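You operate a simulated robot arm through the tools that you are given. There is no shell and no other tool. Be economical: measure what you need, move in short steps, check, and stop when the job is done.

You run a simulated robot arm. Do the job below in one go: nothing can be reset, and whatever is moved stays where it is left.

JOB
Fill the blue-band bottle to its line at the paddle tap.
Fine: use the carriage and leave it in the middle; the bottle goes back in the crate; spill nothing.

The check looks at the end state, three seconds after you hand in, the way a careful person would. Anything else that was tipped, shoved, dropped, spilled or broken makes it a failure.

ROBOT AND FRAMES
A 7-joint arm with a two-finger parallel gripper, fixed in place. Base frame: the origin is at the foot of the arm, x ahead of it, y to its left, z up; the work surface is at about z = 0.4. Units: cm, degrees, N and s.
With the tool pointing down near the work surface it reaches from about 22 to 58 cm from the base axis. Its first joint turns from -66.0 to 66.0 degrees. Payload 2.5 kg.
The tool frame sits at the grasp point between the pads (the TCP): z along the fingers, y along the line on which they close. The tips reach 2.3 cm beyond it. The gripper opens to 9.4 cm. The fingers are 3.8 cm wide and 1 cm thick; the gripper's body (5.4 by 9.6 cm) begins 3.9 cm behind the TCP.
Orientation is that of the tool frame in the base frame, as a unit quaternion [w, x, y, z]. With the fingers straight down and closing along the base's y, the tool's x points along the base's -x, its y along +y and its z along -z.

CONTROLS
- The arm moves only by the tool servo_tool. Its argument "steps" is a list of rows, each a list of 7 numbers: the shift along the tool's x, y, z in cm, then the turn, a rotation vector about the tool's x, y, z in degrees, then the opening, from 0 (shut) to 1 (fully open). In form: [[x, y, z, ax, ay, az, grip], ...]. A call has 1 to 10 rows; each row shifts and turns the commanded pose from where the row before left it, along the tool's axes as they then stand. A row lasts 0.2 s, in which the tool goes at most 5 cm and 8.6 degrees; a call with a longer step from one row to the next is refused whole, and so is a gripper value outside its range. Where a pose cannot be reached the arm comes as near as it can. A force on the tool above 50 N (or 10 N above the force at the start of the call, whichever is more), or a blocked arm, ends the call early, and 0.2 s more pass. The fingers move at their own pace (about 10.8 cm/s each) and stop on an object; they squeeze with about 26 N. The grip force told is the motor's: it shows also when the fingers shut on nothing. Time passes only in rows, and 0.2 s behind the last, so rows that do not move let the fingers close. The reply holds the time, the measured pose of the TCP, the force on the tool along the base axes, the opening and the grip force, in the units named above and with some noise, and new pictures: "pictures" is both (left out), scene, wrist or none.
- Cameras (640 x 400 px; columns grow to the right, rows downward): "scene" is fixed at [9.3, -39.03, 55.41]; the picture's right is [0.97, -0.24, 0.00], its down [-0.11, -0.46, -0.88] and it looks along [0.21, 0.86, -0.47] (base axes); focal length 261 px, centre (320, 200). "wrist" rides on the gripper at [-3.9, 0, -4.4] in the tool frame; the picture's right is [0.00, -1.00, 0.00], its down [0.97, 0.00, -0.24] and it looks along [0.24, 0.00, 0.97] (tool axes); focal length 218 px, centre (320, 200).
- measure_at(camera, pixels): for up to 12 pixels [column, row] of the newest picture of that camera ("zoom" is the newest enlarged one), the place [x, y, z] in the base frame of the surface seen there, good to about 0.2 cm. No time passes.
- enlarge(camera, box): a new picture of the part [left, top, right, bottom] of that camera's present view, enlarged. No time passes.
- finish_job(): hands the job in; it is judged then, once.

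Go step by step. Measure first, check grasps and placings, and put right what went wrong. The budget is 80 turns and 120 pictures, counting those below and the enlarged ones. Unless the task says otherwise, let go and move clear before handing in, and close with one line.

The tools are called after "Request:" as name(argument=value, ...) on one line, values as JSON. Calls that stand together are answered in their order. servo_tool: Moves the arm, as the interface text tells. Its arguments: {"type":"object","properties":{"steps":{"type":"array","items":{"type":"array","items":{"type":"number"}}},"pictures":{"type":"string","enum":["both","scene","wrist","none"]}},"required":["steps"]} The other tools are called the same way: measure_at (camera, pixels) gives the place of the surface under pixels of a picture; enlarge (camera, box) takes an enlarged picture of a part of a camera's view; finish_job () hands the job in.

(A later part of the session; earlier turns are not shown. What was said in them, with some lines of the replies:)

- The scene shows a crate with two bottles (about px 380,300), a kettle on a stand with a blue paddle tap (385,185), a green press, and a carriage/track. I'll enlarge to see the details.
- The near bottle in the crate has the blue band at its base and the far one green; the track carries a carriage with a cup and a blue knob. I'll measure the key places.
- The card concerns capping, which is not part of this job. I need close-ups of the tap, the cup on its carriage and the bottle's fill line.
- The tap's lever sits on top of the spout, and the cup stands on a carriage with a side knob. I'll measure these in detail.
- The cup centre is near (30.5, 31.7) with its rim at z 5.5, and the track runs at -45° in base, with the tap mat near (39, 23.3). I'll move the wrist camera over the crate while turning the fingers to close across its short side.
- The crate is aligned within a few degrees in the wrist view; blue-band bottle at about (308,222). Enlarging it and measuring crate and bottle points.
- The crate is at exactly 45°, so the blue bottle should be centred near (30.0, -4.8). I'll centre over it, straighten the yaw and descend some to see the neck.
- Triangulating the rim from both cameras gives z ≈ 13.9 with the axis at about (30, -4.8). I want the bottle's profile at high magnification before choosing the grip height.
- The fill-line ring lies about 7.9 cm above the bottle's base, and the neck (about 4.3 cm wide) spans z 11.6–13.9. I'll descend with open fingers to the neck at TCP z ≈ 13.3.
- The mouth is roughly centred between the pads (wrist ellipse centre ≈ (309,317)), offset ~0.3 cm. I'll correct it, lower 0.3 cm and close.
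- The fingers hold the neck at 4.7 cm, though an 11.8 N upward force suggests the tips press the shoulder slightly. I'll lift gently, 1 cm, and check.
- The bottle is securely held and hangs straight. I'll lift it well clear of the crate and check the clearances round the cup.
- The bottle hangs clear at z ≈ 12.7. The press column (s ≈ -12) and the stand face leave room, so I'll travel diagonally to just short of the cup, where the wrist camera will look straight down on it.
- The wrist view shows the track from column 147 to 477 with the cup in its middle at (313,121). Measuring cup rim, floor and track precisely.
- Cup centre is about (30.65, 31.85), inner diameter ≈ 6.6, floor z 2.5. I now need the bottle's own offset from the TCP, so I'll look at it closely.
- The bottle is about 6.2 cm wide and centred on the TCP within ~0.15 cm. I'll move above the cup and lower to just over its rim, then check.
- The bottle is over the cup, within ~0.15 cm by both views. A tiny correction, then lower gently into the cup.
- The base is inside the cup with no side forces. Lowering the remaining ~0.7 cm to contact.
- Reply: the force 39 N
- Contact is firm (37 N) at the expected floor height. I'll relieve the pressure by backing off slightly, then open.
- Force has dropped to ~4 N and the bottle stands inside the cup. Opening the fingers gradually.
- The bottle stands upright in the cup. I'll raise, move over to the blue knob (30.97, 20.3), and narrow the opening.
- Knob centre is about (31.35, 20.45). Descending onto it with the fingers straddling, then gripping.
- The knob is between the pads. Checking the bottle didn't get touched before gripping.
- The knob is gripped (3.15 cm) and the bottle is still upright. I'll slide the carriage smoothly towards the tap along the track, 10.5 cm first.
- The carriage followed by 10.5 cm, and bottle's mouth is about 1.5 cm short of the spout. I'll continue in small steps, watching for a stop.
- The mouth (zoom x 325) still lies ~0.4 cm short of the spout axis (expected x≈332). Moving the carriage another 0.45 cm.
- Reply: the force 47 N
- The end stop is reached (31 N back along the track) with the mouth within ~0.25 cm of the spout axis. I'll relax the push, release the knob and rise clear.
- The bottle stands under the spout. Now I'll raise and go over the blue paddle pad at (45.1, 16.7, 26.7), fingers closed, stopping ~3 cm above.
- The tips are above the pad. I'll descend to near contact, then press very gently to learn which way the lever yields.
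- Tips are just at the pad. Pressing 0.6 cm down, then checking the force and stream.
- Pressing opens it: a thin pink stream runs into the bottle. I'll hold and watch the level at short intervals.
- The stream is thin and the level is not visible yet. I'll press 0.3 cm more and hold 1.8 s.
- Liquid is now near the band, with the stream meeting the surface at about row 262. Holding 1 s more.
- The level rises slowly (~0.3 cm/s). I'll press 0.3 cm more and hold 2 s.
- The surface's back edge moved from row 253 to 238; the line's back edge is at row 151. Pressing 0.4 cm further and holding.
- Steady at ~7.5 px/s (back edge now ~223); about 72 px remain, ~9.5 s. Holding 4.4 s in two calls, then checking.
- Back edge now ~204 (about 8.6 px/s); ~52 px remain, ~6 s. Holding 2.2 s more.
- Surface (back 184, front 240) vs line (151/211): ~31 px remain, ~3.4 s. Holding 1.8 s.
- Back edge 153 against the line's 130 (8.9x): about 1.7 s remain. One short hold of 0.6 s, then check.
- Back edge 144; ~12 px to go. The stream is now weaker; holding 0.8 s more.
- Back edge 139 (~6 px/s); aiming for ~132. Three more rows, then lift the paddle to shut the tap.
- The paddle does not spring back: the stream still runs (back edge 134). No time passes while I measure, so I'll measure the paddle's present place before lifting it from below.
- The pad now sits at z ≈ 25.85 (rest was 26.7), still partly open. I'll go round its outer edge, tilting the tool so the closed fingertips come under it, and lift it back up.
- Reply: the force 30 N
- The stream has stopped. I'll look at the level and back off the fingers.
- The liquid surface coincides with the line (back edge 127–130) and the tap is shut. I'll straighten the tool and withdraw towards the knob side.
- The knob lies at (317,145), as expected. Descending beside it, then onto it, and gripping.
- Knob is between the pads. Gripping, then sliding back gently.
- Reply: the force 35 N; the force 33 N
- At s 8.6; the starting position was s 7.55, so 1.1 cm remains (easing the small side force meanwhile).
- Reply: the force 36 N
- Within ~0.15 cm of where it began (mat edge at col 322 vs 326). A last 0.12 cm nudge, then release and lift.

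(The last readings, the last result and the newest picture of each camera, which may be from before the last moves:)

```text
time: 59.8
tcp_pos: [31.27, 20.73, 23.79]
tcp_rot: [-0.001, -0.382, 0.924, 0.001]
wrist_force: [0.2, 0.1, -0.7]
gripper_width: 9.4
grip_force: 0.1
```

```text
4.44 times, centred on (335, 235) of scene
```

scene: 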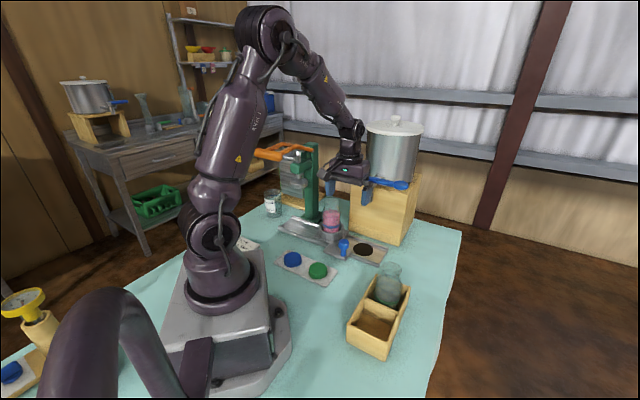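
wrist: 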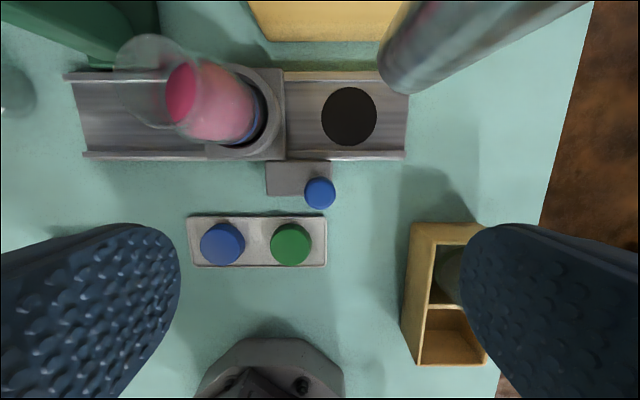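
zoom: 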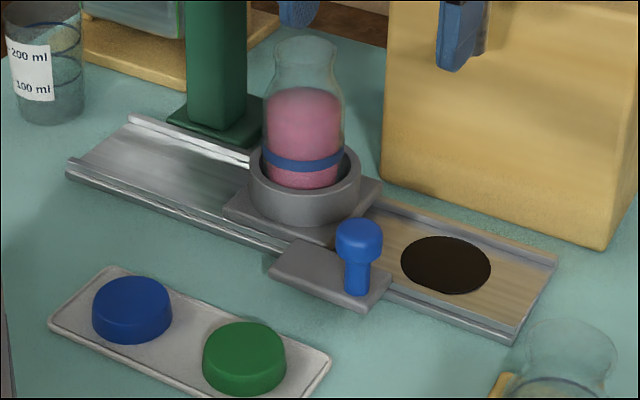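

The filled bottle stands straight and the carriage is mid-track. I'll go back along the same corridor (first along the track, then over) to above the bottle.

Request:
servo_tool(steps=[[0, 2.9, 0, 0, 0, 0, 1], [0, 2.9, 0, 0, 0, 0, 1], [0, 2.9, 1, 0, 0, 0, 1], [-2.5, 0, 1, 0, 0, 0, 1], [-2.5, 0, 1, 0, 0, 0, 1], [-2.6, 0, 0.5, 0, 0, 0, 1], [0, 0, 0, 0, 0, 0, 1]])

Request:
enlarge(camera="scene", box=[300, 160, 370, 260])

```text
time: 61.4
tcp_pos: [30.82, 32.24, 20.34]
tcp_rot: [-0.001, -0.383, 0.924, 0.0]
wrist_force: [0.8, 0.2, 0.0]
gripper_width: 9.42
grip_force: 0.1
```

scene: 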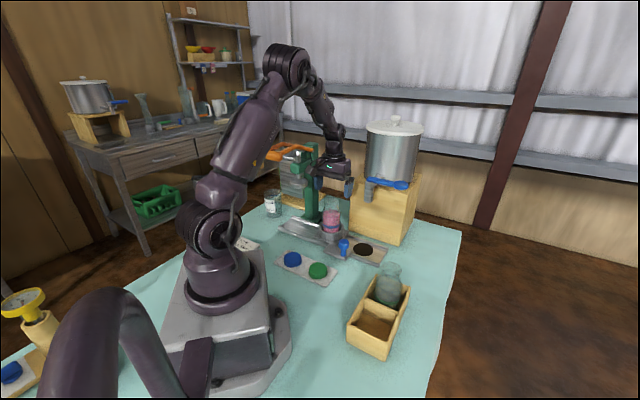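
wrist: 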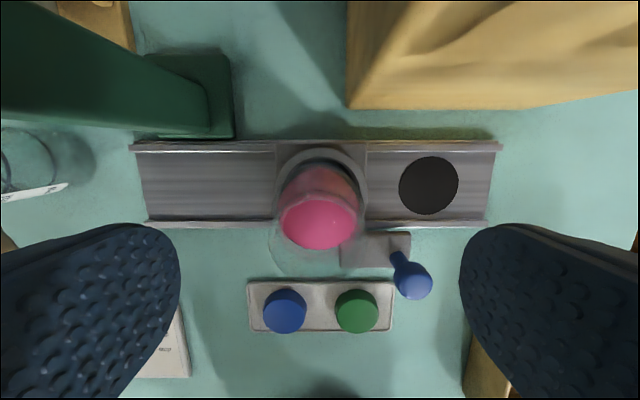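

```text
4.00 times, centred on (335, 210) of scene
```

zoom: 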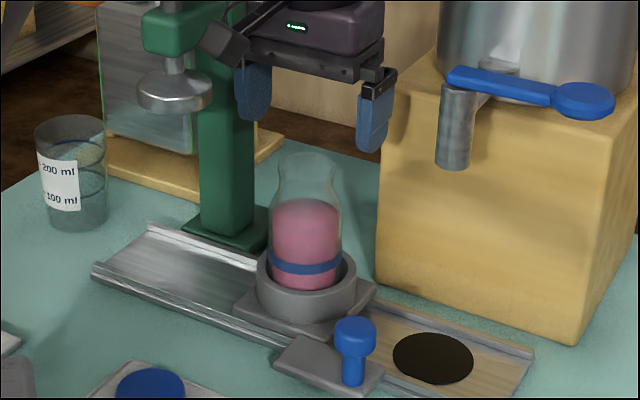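

The bottle is centred between the fingers (surface at col 319). Descending to the earlier neck-grip height and closing.

Request:
servo_tool(steps=[[0.2, 0.08, 2, 0, 0, 0, 1], [0, 0, 2, 0, 0, 0, 1], [0, 0, 1.0, 0, 0, 0, 1], [0, 0, 0, 0, 0, 0, 1], [0, 0, 0, 0, 0, 0, 0.7], [0, 0, 0, 0, 0, 0, 0.5], [0, 0, 0, 0, 0, 0, 0.3], [0, 0, 0, 0, 0, 0, 0.3], [0, 0, 0, 0, 0, 0, 0.3]])

Request:
enlarge(camera="scene", box=[300, 180, 370, 260])

```text
time: 63.4
tcp_pos: [30.52, 32.22, 15.36]
tcp_rot: [0.0, -0.382, 0.924, 0.0]
wrist_force: [-0.3, -0.3, 0.7]
gripper_width: 4.66
grip_force: 25.6
```

scene: 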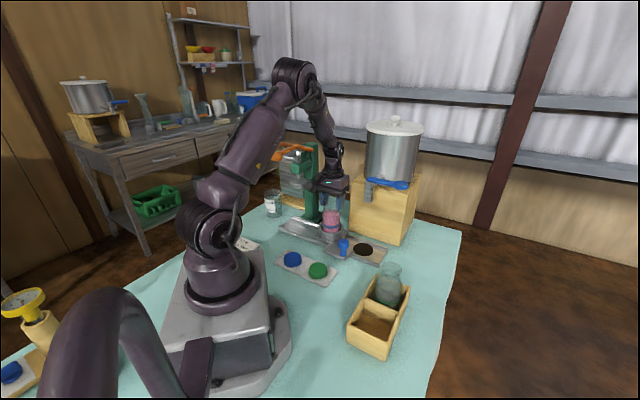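
wrist: 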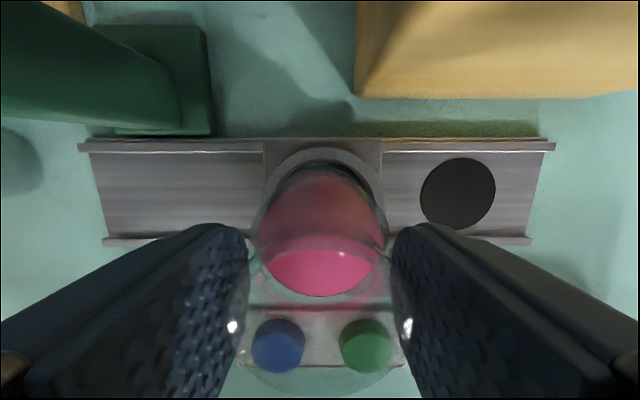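

```text
5.00 times, centred on (335, 220) of scene
```

zoom: 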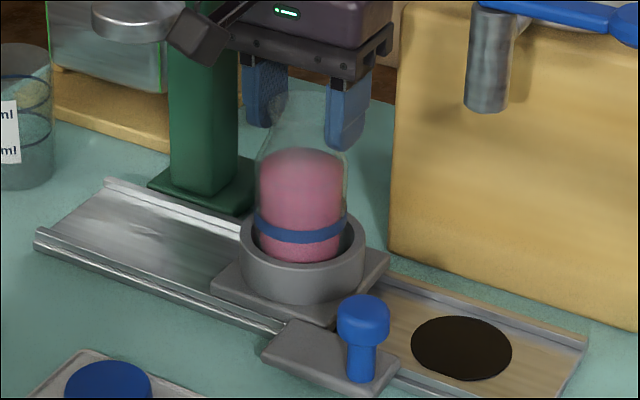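

Held at 4.66 cm with no stray force; carriage is exactly as it was at the start. Lifting gently straight up.

Request:
servo_tool(steps=[[0, 0, -0.4, 0, 0, 0, 0.3], [0, 0, -0.8, 0, 0, 0, 0.3], [0, 0, -1, 0, 0, 0, 0.3], [0, 0, -1.2, 0, 0, 0, 0.3], [0, 0, -1.2, 0, 0, 0, 0.3], [0, 0, -1.2, 0, 0, 0, 0.3], [0, 0, -1.2, 0, 0, 0, 0.3], [0, 0, -1.2, 0, 0, 0, 0.3], [0, 0, -1, 0, 0, 0, 0.3], [0, 0, -0.6, 0, 0, 0, 0.3]])

Request:
enlarge(camera="scene", box=[300, 150, 370, 250])

```text
time: 65.6
tcp_pos: [30.55, 32.14, 25.06]
tcp_rot: [0.001, -0.382, 0.924, 0.0]
wrist_force: [-0.7, 0.9, -2.6]
gripper_width: 4.67
grip_force: 26.1
```

scene: 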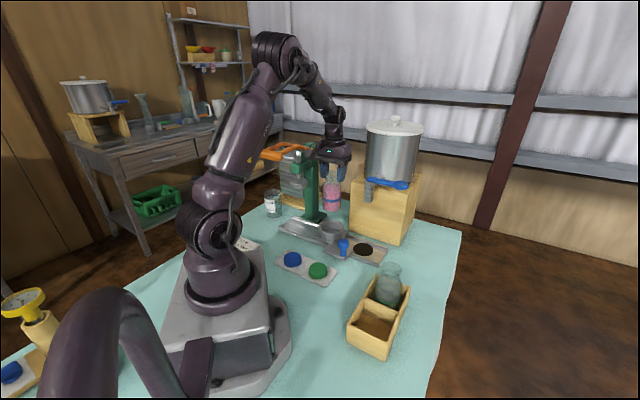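
wrist: 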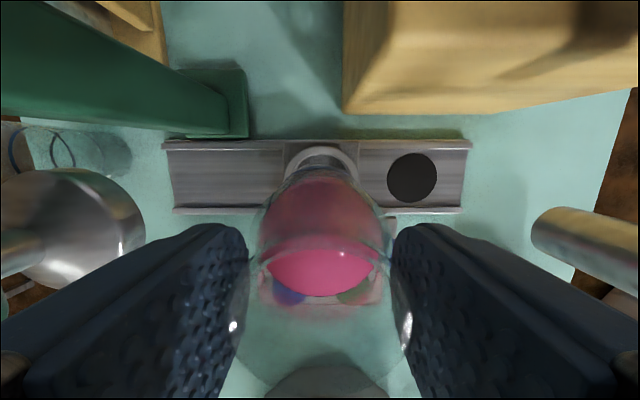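

```text
4.00 times, centred on (335, 200) of scene
```

zoom: 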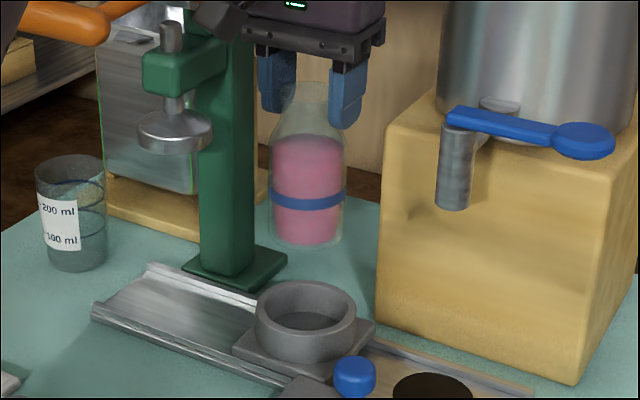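

The bottle hangs straight and the level is steady. I'll carry it back smoothly by the route I came.

Request:
servo_tool(steps=[[0.8, 0, 0, 0, 0, 0, 0.3], [1.6, 0, 0, 0, 0, 0, 0.3], [2, -0.4, 0, 0, 0, 0, 0.3], [2, -1, 0, 0, 0, 0, 0.3], [1.5, -1.9, 0, 0, 0, 0, 0.3], [1.5, -1.9, 0, 0, 0, 0, 0.3], [1.5, -1.9, 0, 0, 0, 0, 0.3], [1.5, -1.9, 0, 0, 0, 0, 0.3], [1.5, -1.9, 0, 0, 0, 0, 0.3], [1.5, -1.8, 0, 0, 0, 0, 0.3]], pictures="none")

Request:
servo_tool(steps=[[1.45, -1.8, 0, 0, 0, 0, 0.3], [1.45, -1.8, 0, 0, 0, 0, 0.3], [1.45, -1.8, 0, 0, 0, 0, 0.3], [1.45, -1.8, 0, 0, 0, 0, 0.3], [1.45, -1.8, 0, 0, 0, 0, 0.3], [1.45, -1.6, 0, 0, 0, 0, 0.3], [1.4, -1.2, 0, 0, 0, 0, 0.3], [0.8, -0.8, 0, 0, 0, 0, 0.3], [0.4, -0.3, 0, 0, 0, 0, 0.3], [0, 0, 0, 0, 0, 0, 0.3]])

```text
time: 67.8
tcp_pos: [28.46, 12.47, 25.04]
tcp_rot: [0.001, -0.382, 0.924, 0.0]
wrist_force: [-1.4, 0.2, -2.7]
gripper_width: 4.63
grip_force: 25.5
```

```text
time: 70.0
tcp_pos: [29.5, -4.76, 25.07]
tcp_rot: [0.0, -0.382, 0.924, 0.0]
wrist_force: [-0.1, -0.2, -3.6]
gripper_width: 4.66
grip_force: 25.7
```

scene: 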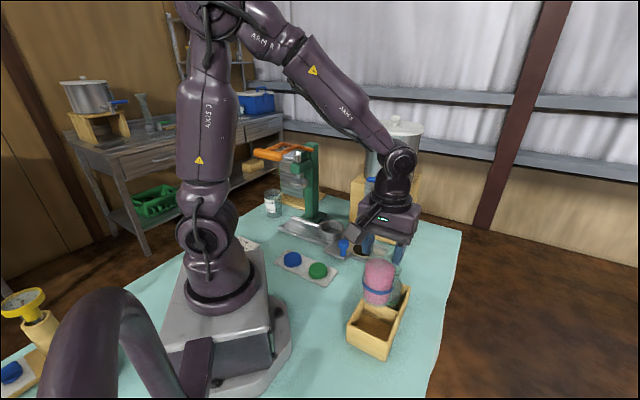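
wrist: 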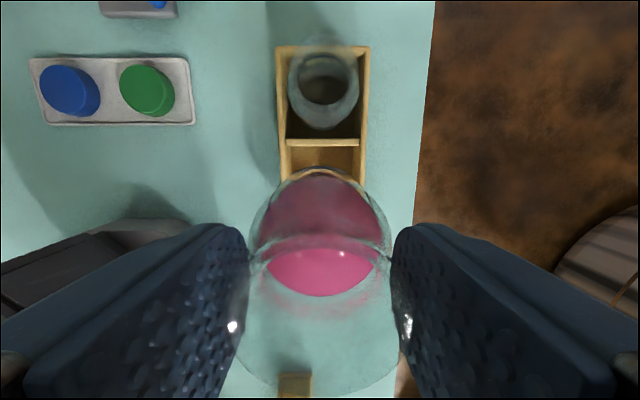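

Position matches the pick-up pose within ~0.15 cm. Descending gently, correcting slightly, to just above the crate floor.

Request:
servo_tool(steps=[[-0.05, -0.15, 0.6, 0, 0, 0, 0.3], [0, 0, 1.2, 0, 0, 0, 0.3], [0, 0, 1.4, 0, 0, 0, 0.3], [0, 0, 1.4, 0, 0, 0, 0.3], [0, 0, 1.2, 0, 0, 0, 0.3], [0, 0, 0.6, 0, 0, 0, 0.3], [0, 0, 0, 0, 0, 0, 0.3]])

Request:
enlarge(camera="scene", box=[340, 240, 420, 360])

```text
time: 71.6
tcp_pos: [29.87, -4.98, 18.71]
tcp_rot: [0.0, -0.382, 0.924, 0.0]
wrist_force: [0.4, 0.0, -3.3]
gripper_width: 4.67
grip_force: 26.0
```

scene: 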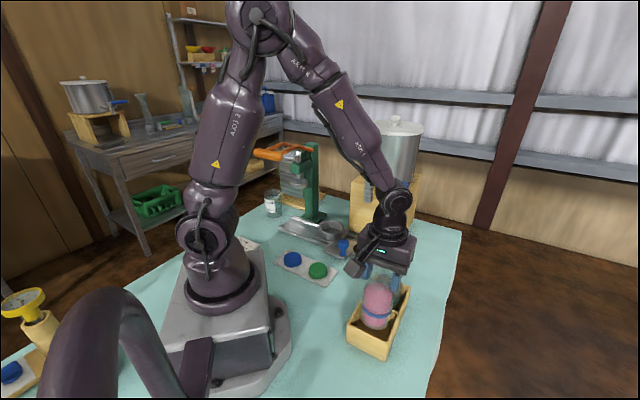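
wrist: 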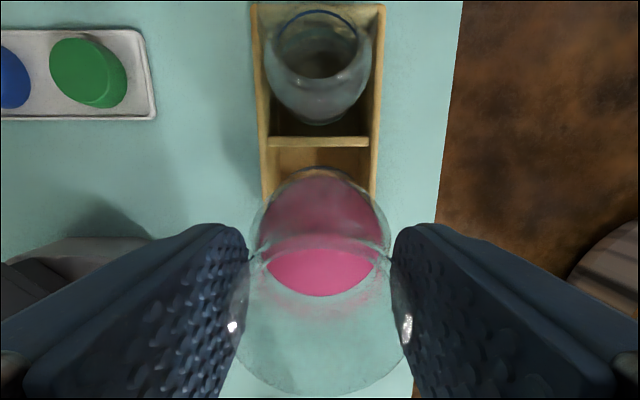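

```text
3.33 times, centred on (380, 300) of scene
```

zoom: 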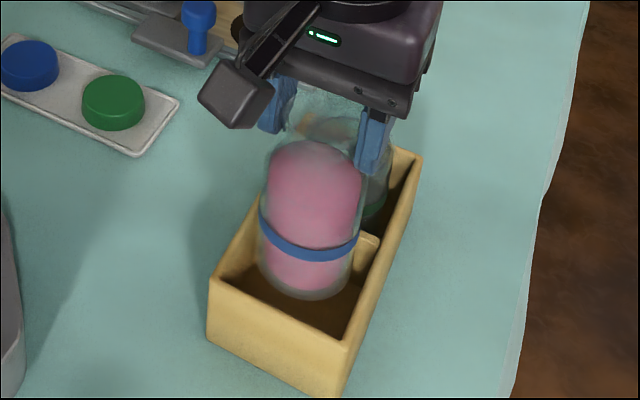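

Centred over the compartment (crate walls at cols 266–377, mid 320). Lowering to just above the floor, expected contact at TCP z ≈ 13.2.

Request:
servo_tool(steps=[[0, 0.08, 0.8, 0, 0, 0, 0.3], [0, 0, 1.2, 0, 0, 0, 0.3], [0, 0, 1.2, 0, 0, 0, 0.3], [0, 0, 1.0, 0, 0, 0, 0.3], [0, 0, 0.7, 0, 0, 0, 0.3], [0, 0, 0.3, 0, 0, 0, 0.3], [0, 0, 0.15, 0, 0, 0, 0.3]])

Request:
enlarge(camera="scene", box=[340, 240, 420, 360])

```text
time: 73.2
tcp_pos: [29.61, -4.84, 13.28]
tcp_rot: [0.0, -0.382, 0.924, 0.001]
wrist_force: [-6.3, -2.0, 14.6]
gripper_width: 4.67
grip_force: 25.9
```

scene: 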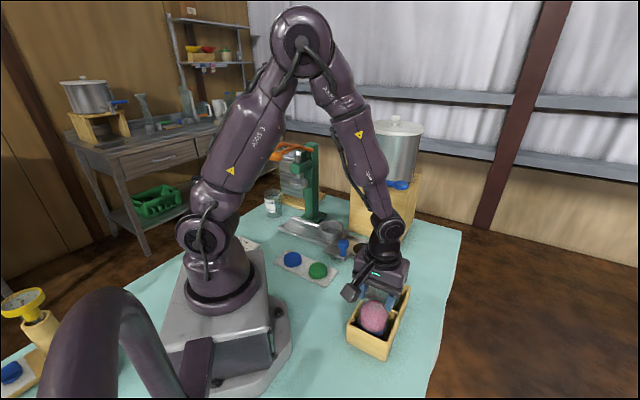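
wrist: 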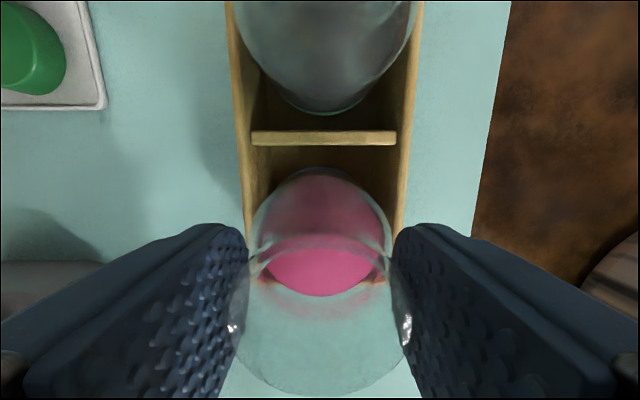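

```text
3.33 times, centred on (380, 300) of scene
```

zoom: 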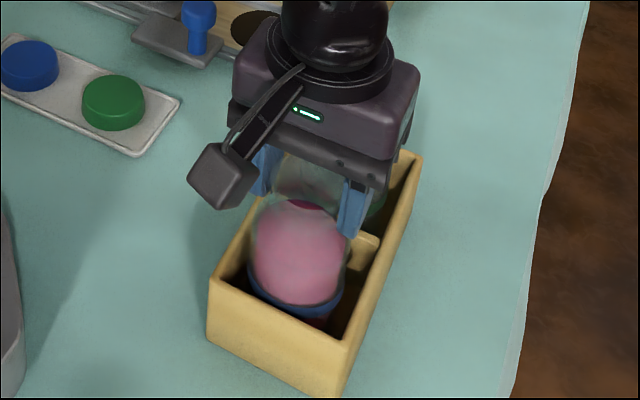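

The bottle touches the crate floor (14.6 N at z 13.28, as expected). Easing off 0.1 cm and opening gradually.

Request:
servo_tool(steps=[[0, 0, -0.08, 0, 0, 0, 0.3], [0, 0, 0, 0, 0, 0, 0.3], [0, 0, 0, 0, 0, 0, 0.55], [0, 0, 0, 0, 0, 0, 0.75], [0, 0, 0, 0, 0, 0, 1], [0, 0, 0, 0, 0, 0, 1]])

```text
time: 74.6
tcp_pos: [29.52, -4.81, 13.34]
tcp_rot: [0.0, -0.381, 0.924, 0.0]
wrist_force: [-0.6, -0.5, 0.0]
gripper_width: 9.38
grip_force: 0.1
```

scene: 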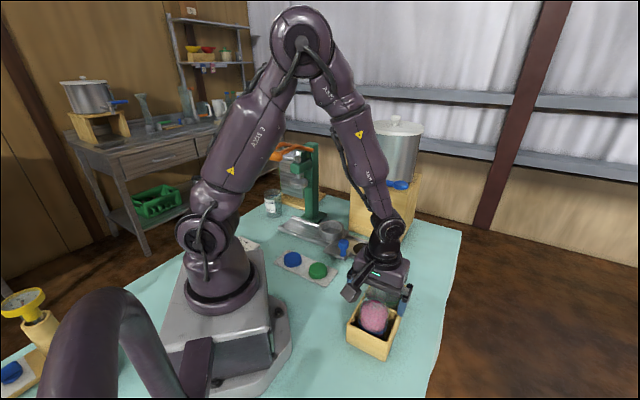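
wrist: 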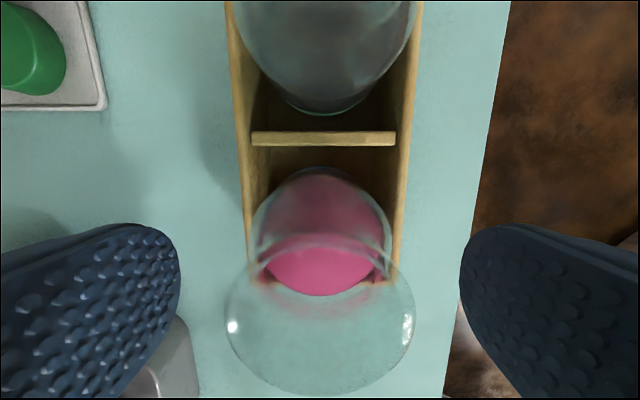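

Released without movement of the bottle. Rising straight up and clear, then a final check of everything.

Request:
servo_tool(steps=[[0, 0, -1, 0, 0, 0, 1], [0, 0, -3, 0, 0, 0, 1], [0, 0, -4, 0, 0, 0, 1], [0, 0, -4, 0, 0, 0, 1], [0, 0, -4, 0, 0, 0, 1], [0, 0, -4, 0, 0, 0, 1], [0, 0, 0, 0, 0, 0, 1]])

Request:
enlarge(camera="scene", box=[350, 255, 410, 360])

Request:
enlarge(camera="scene", box=[270, 150, 430, 280])

```text
time: 76.2
tcp_pos: [29.72, -4.93, 33.53]
tcp_rot: [0.001, -0.381, 0.924, 0.0]
wrist_force: [-1.5, 0.1, 0.2]
gripper_width: 9.38
grip_force: 0.1
```

scene: 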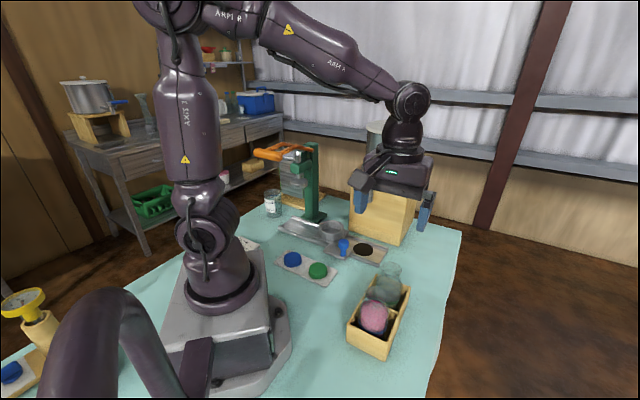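
wrist: 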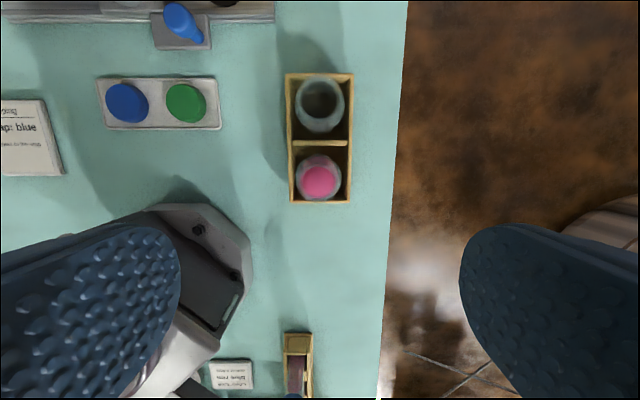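

```text
3.81 times, centred on (380, 308) of scene
```

zoom: 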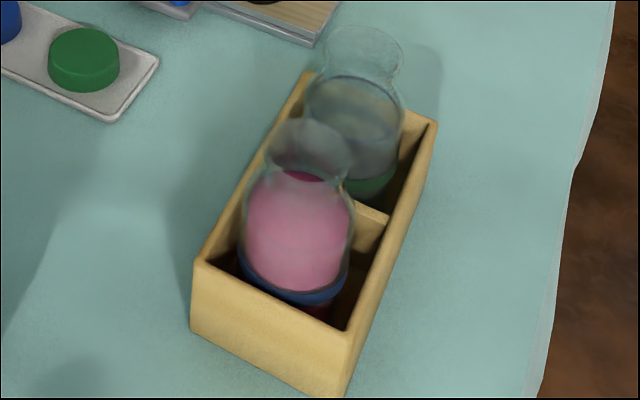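

```text
refused: no pictures are left
```

The final view shows the filled blue-band bottle upright in its crate place beside the green one, the table dry, the tap shut, the carriage in mid-track and the gripper clear. Handing in.

Request:
finish_job()

```text
The job is handed in.
```

The blue-band bottle is filled to its line and back in its crate slot. The carriage is back where it started, mid-track, and the tap is shut. I saw no spill in the last pictures, but the picture budget ran out before a final close-up of the tap and track.
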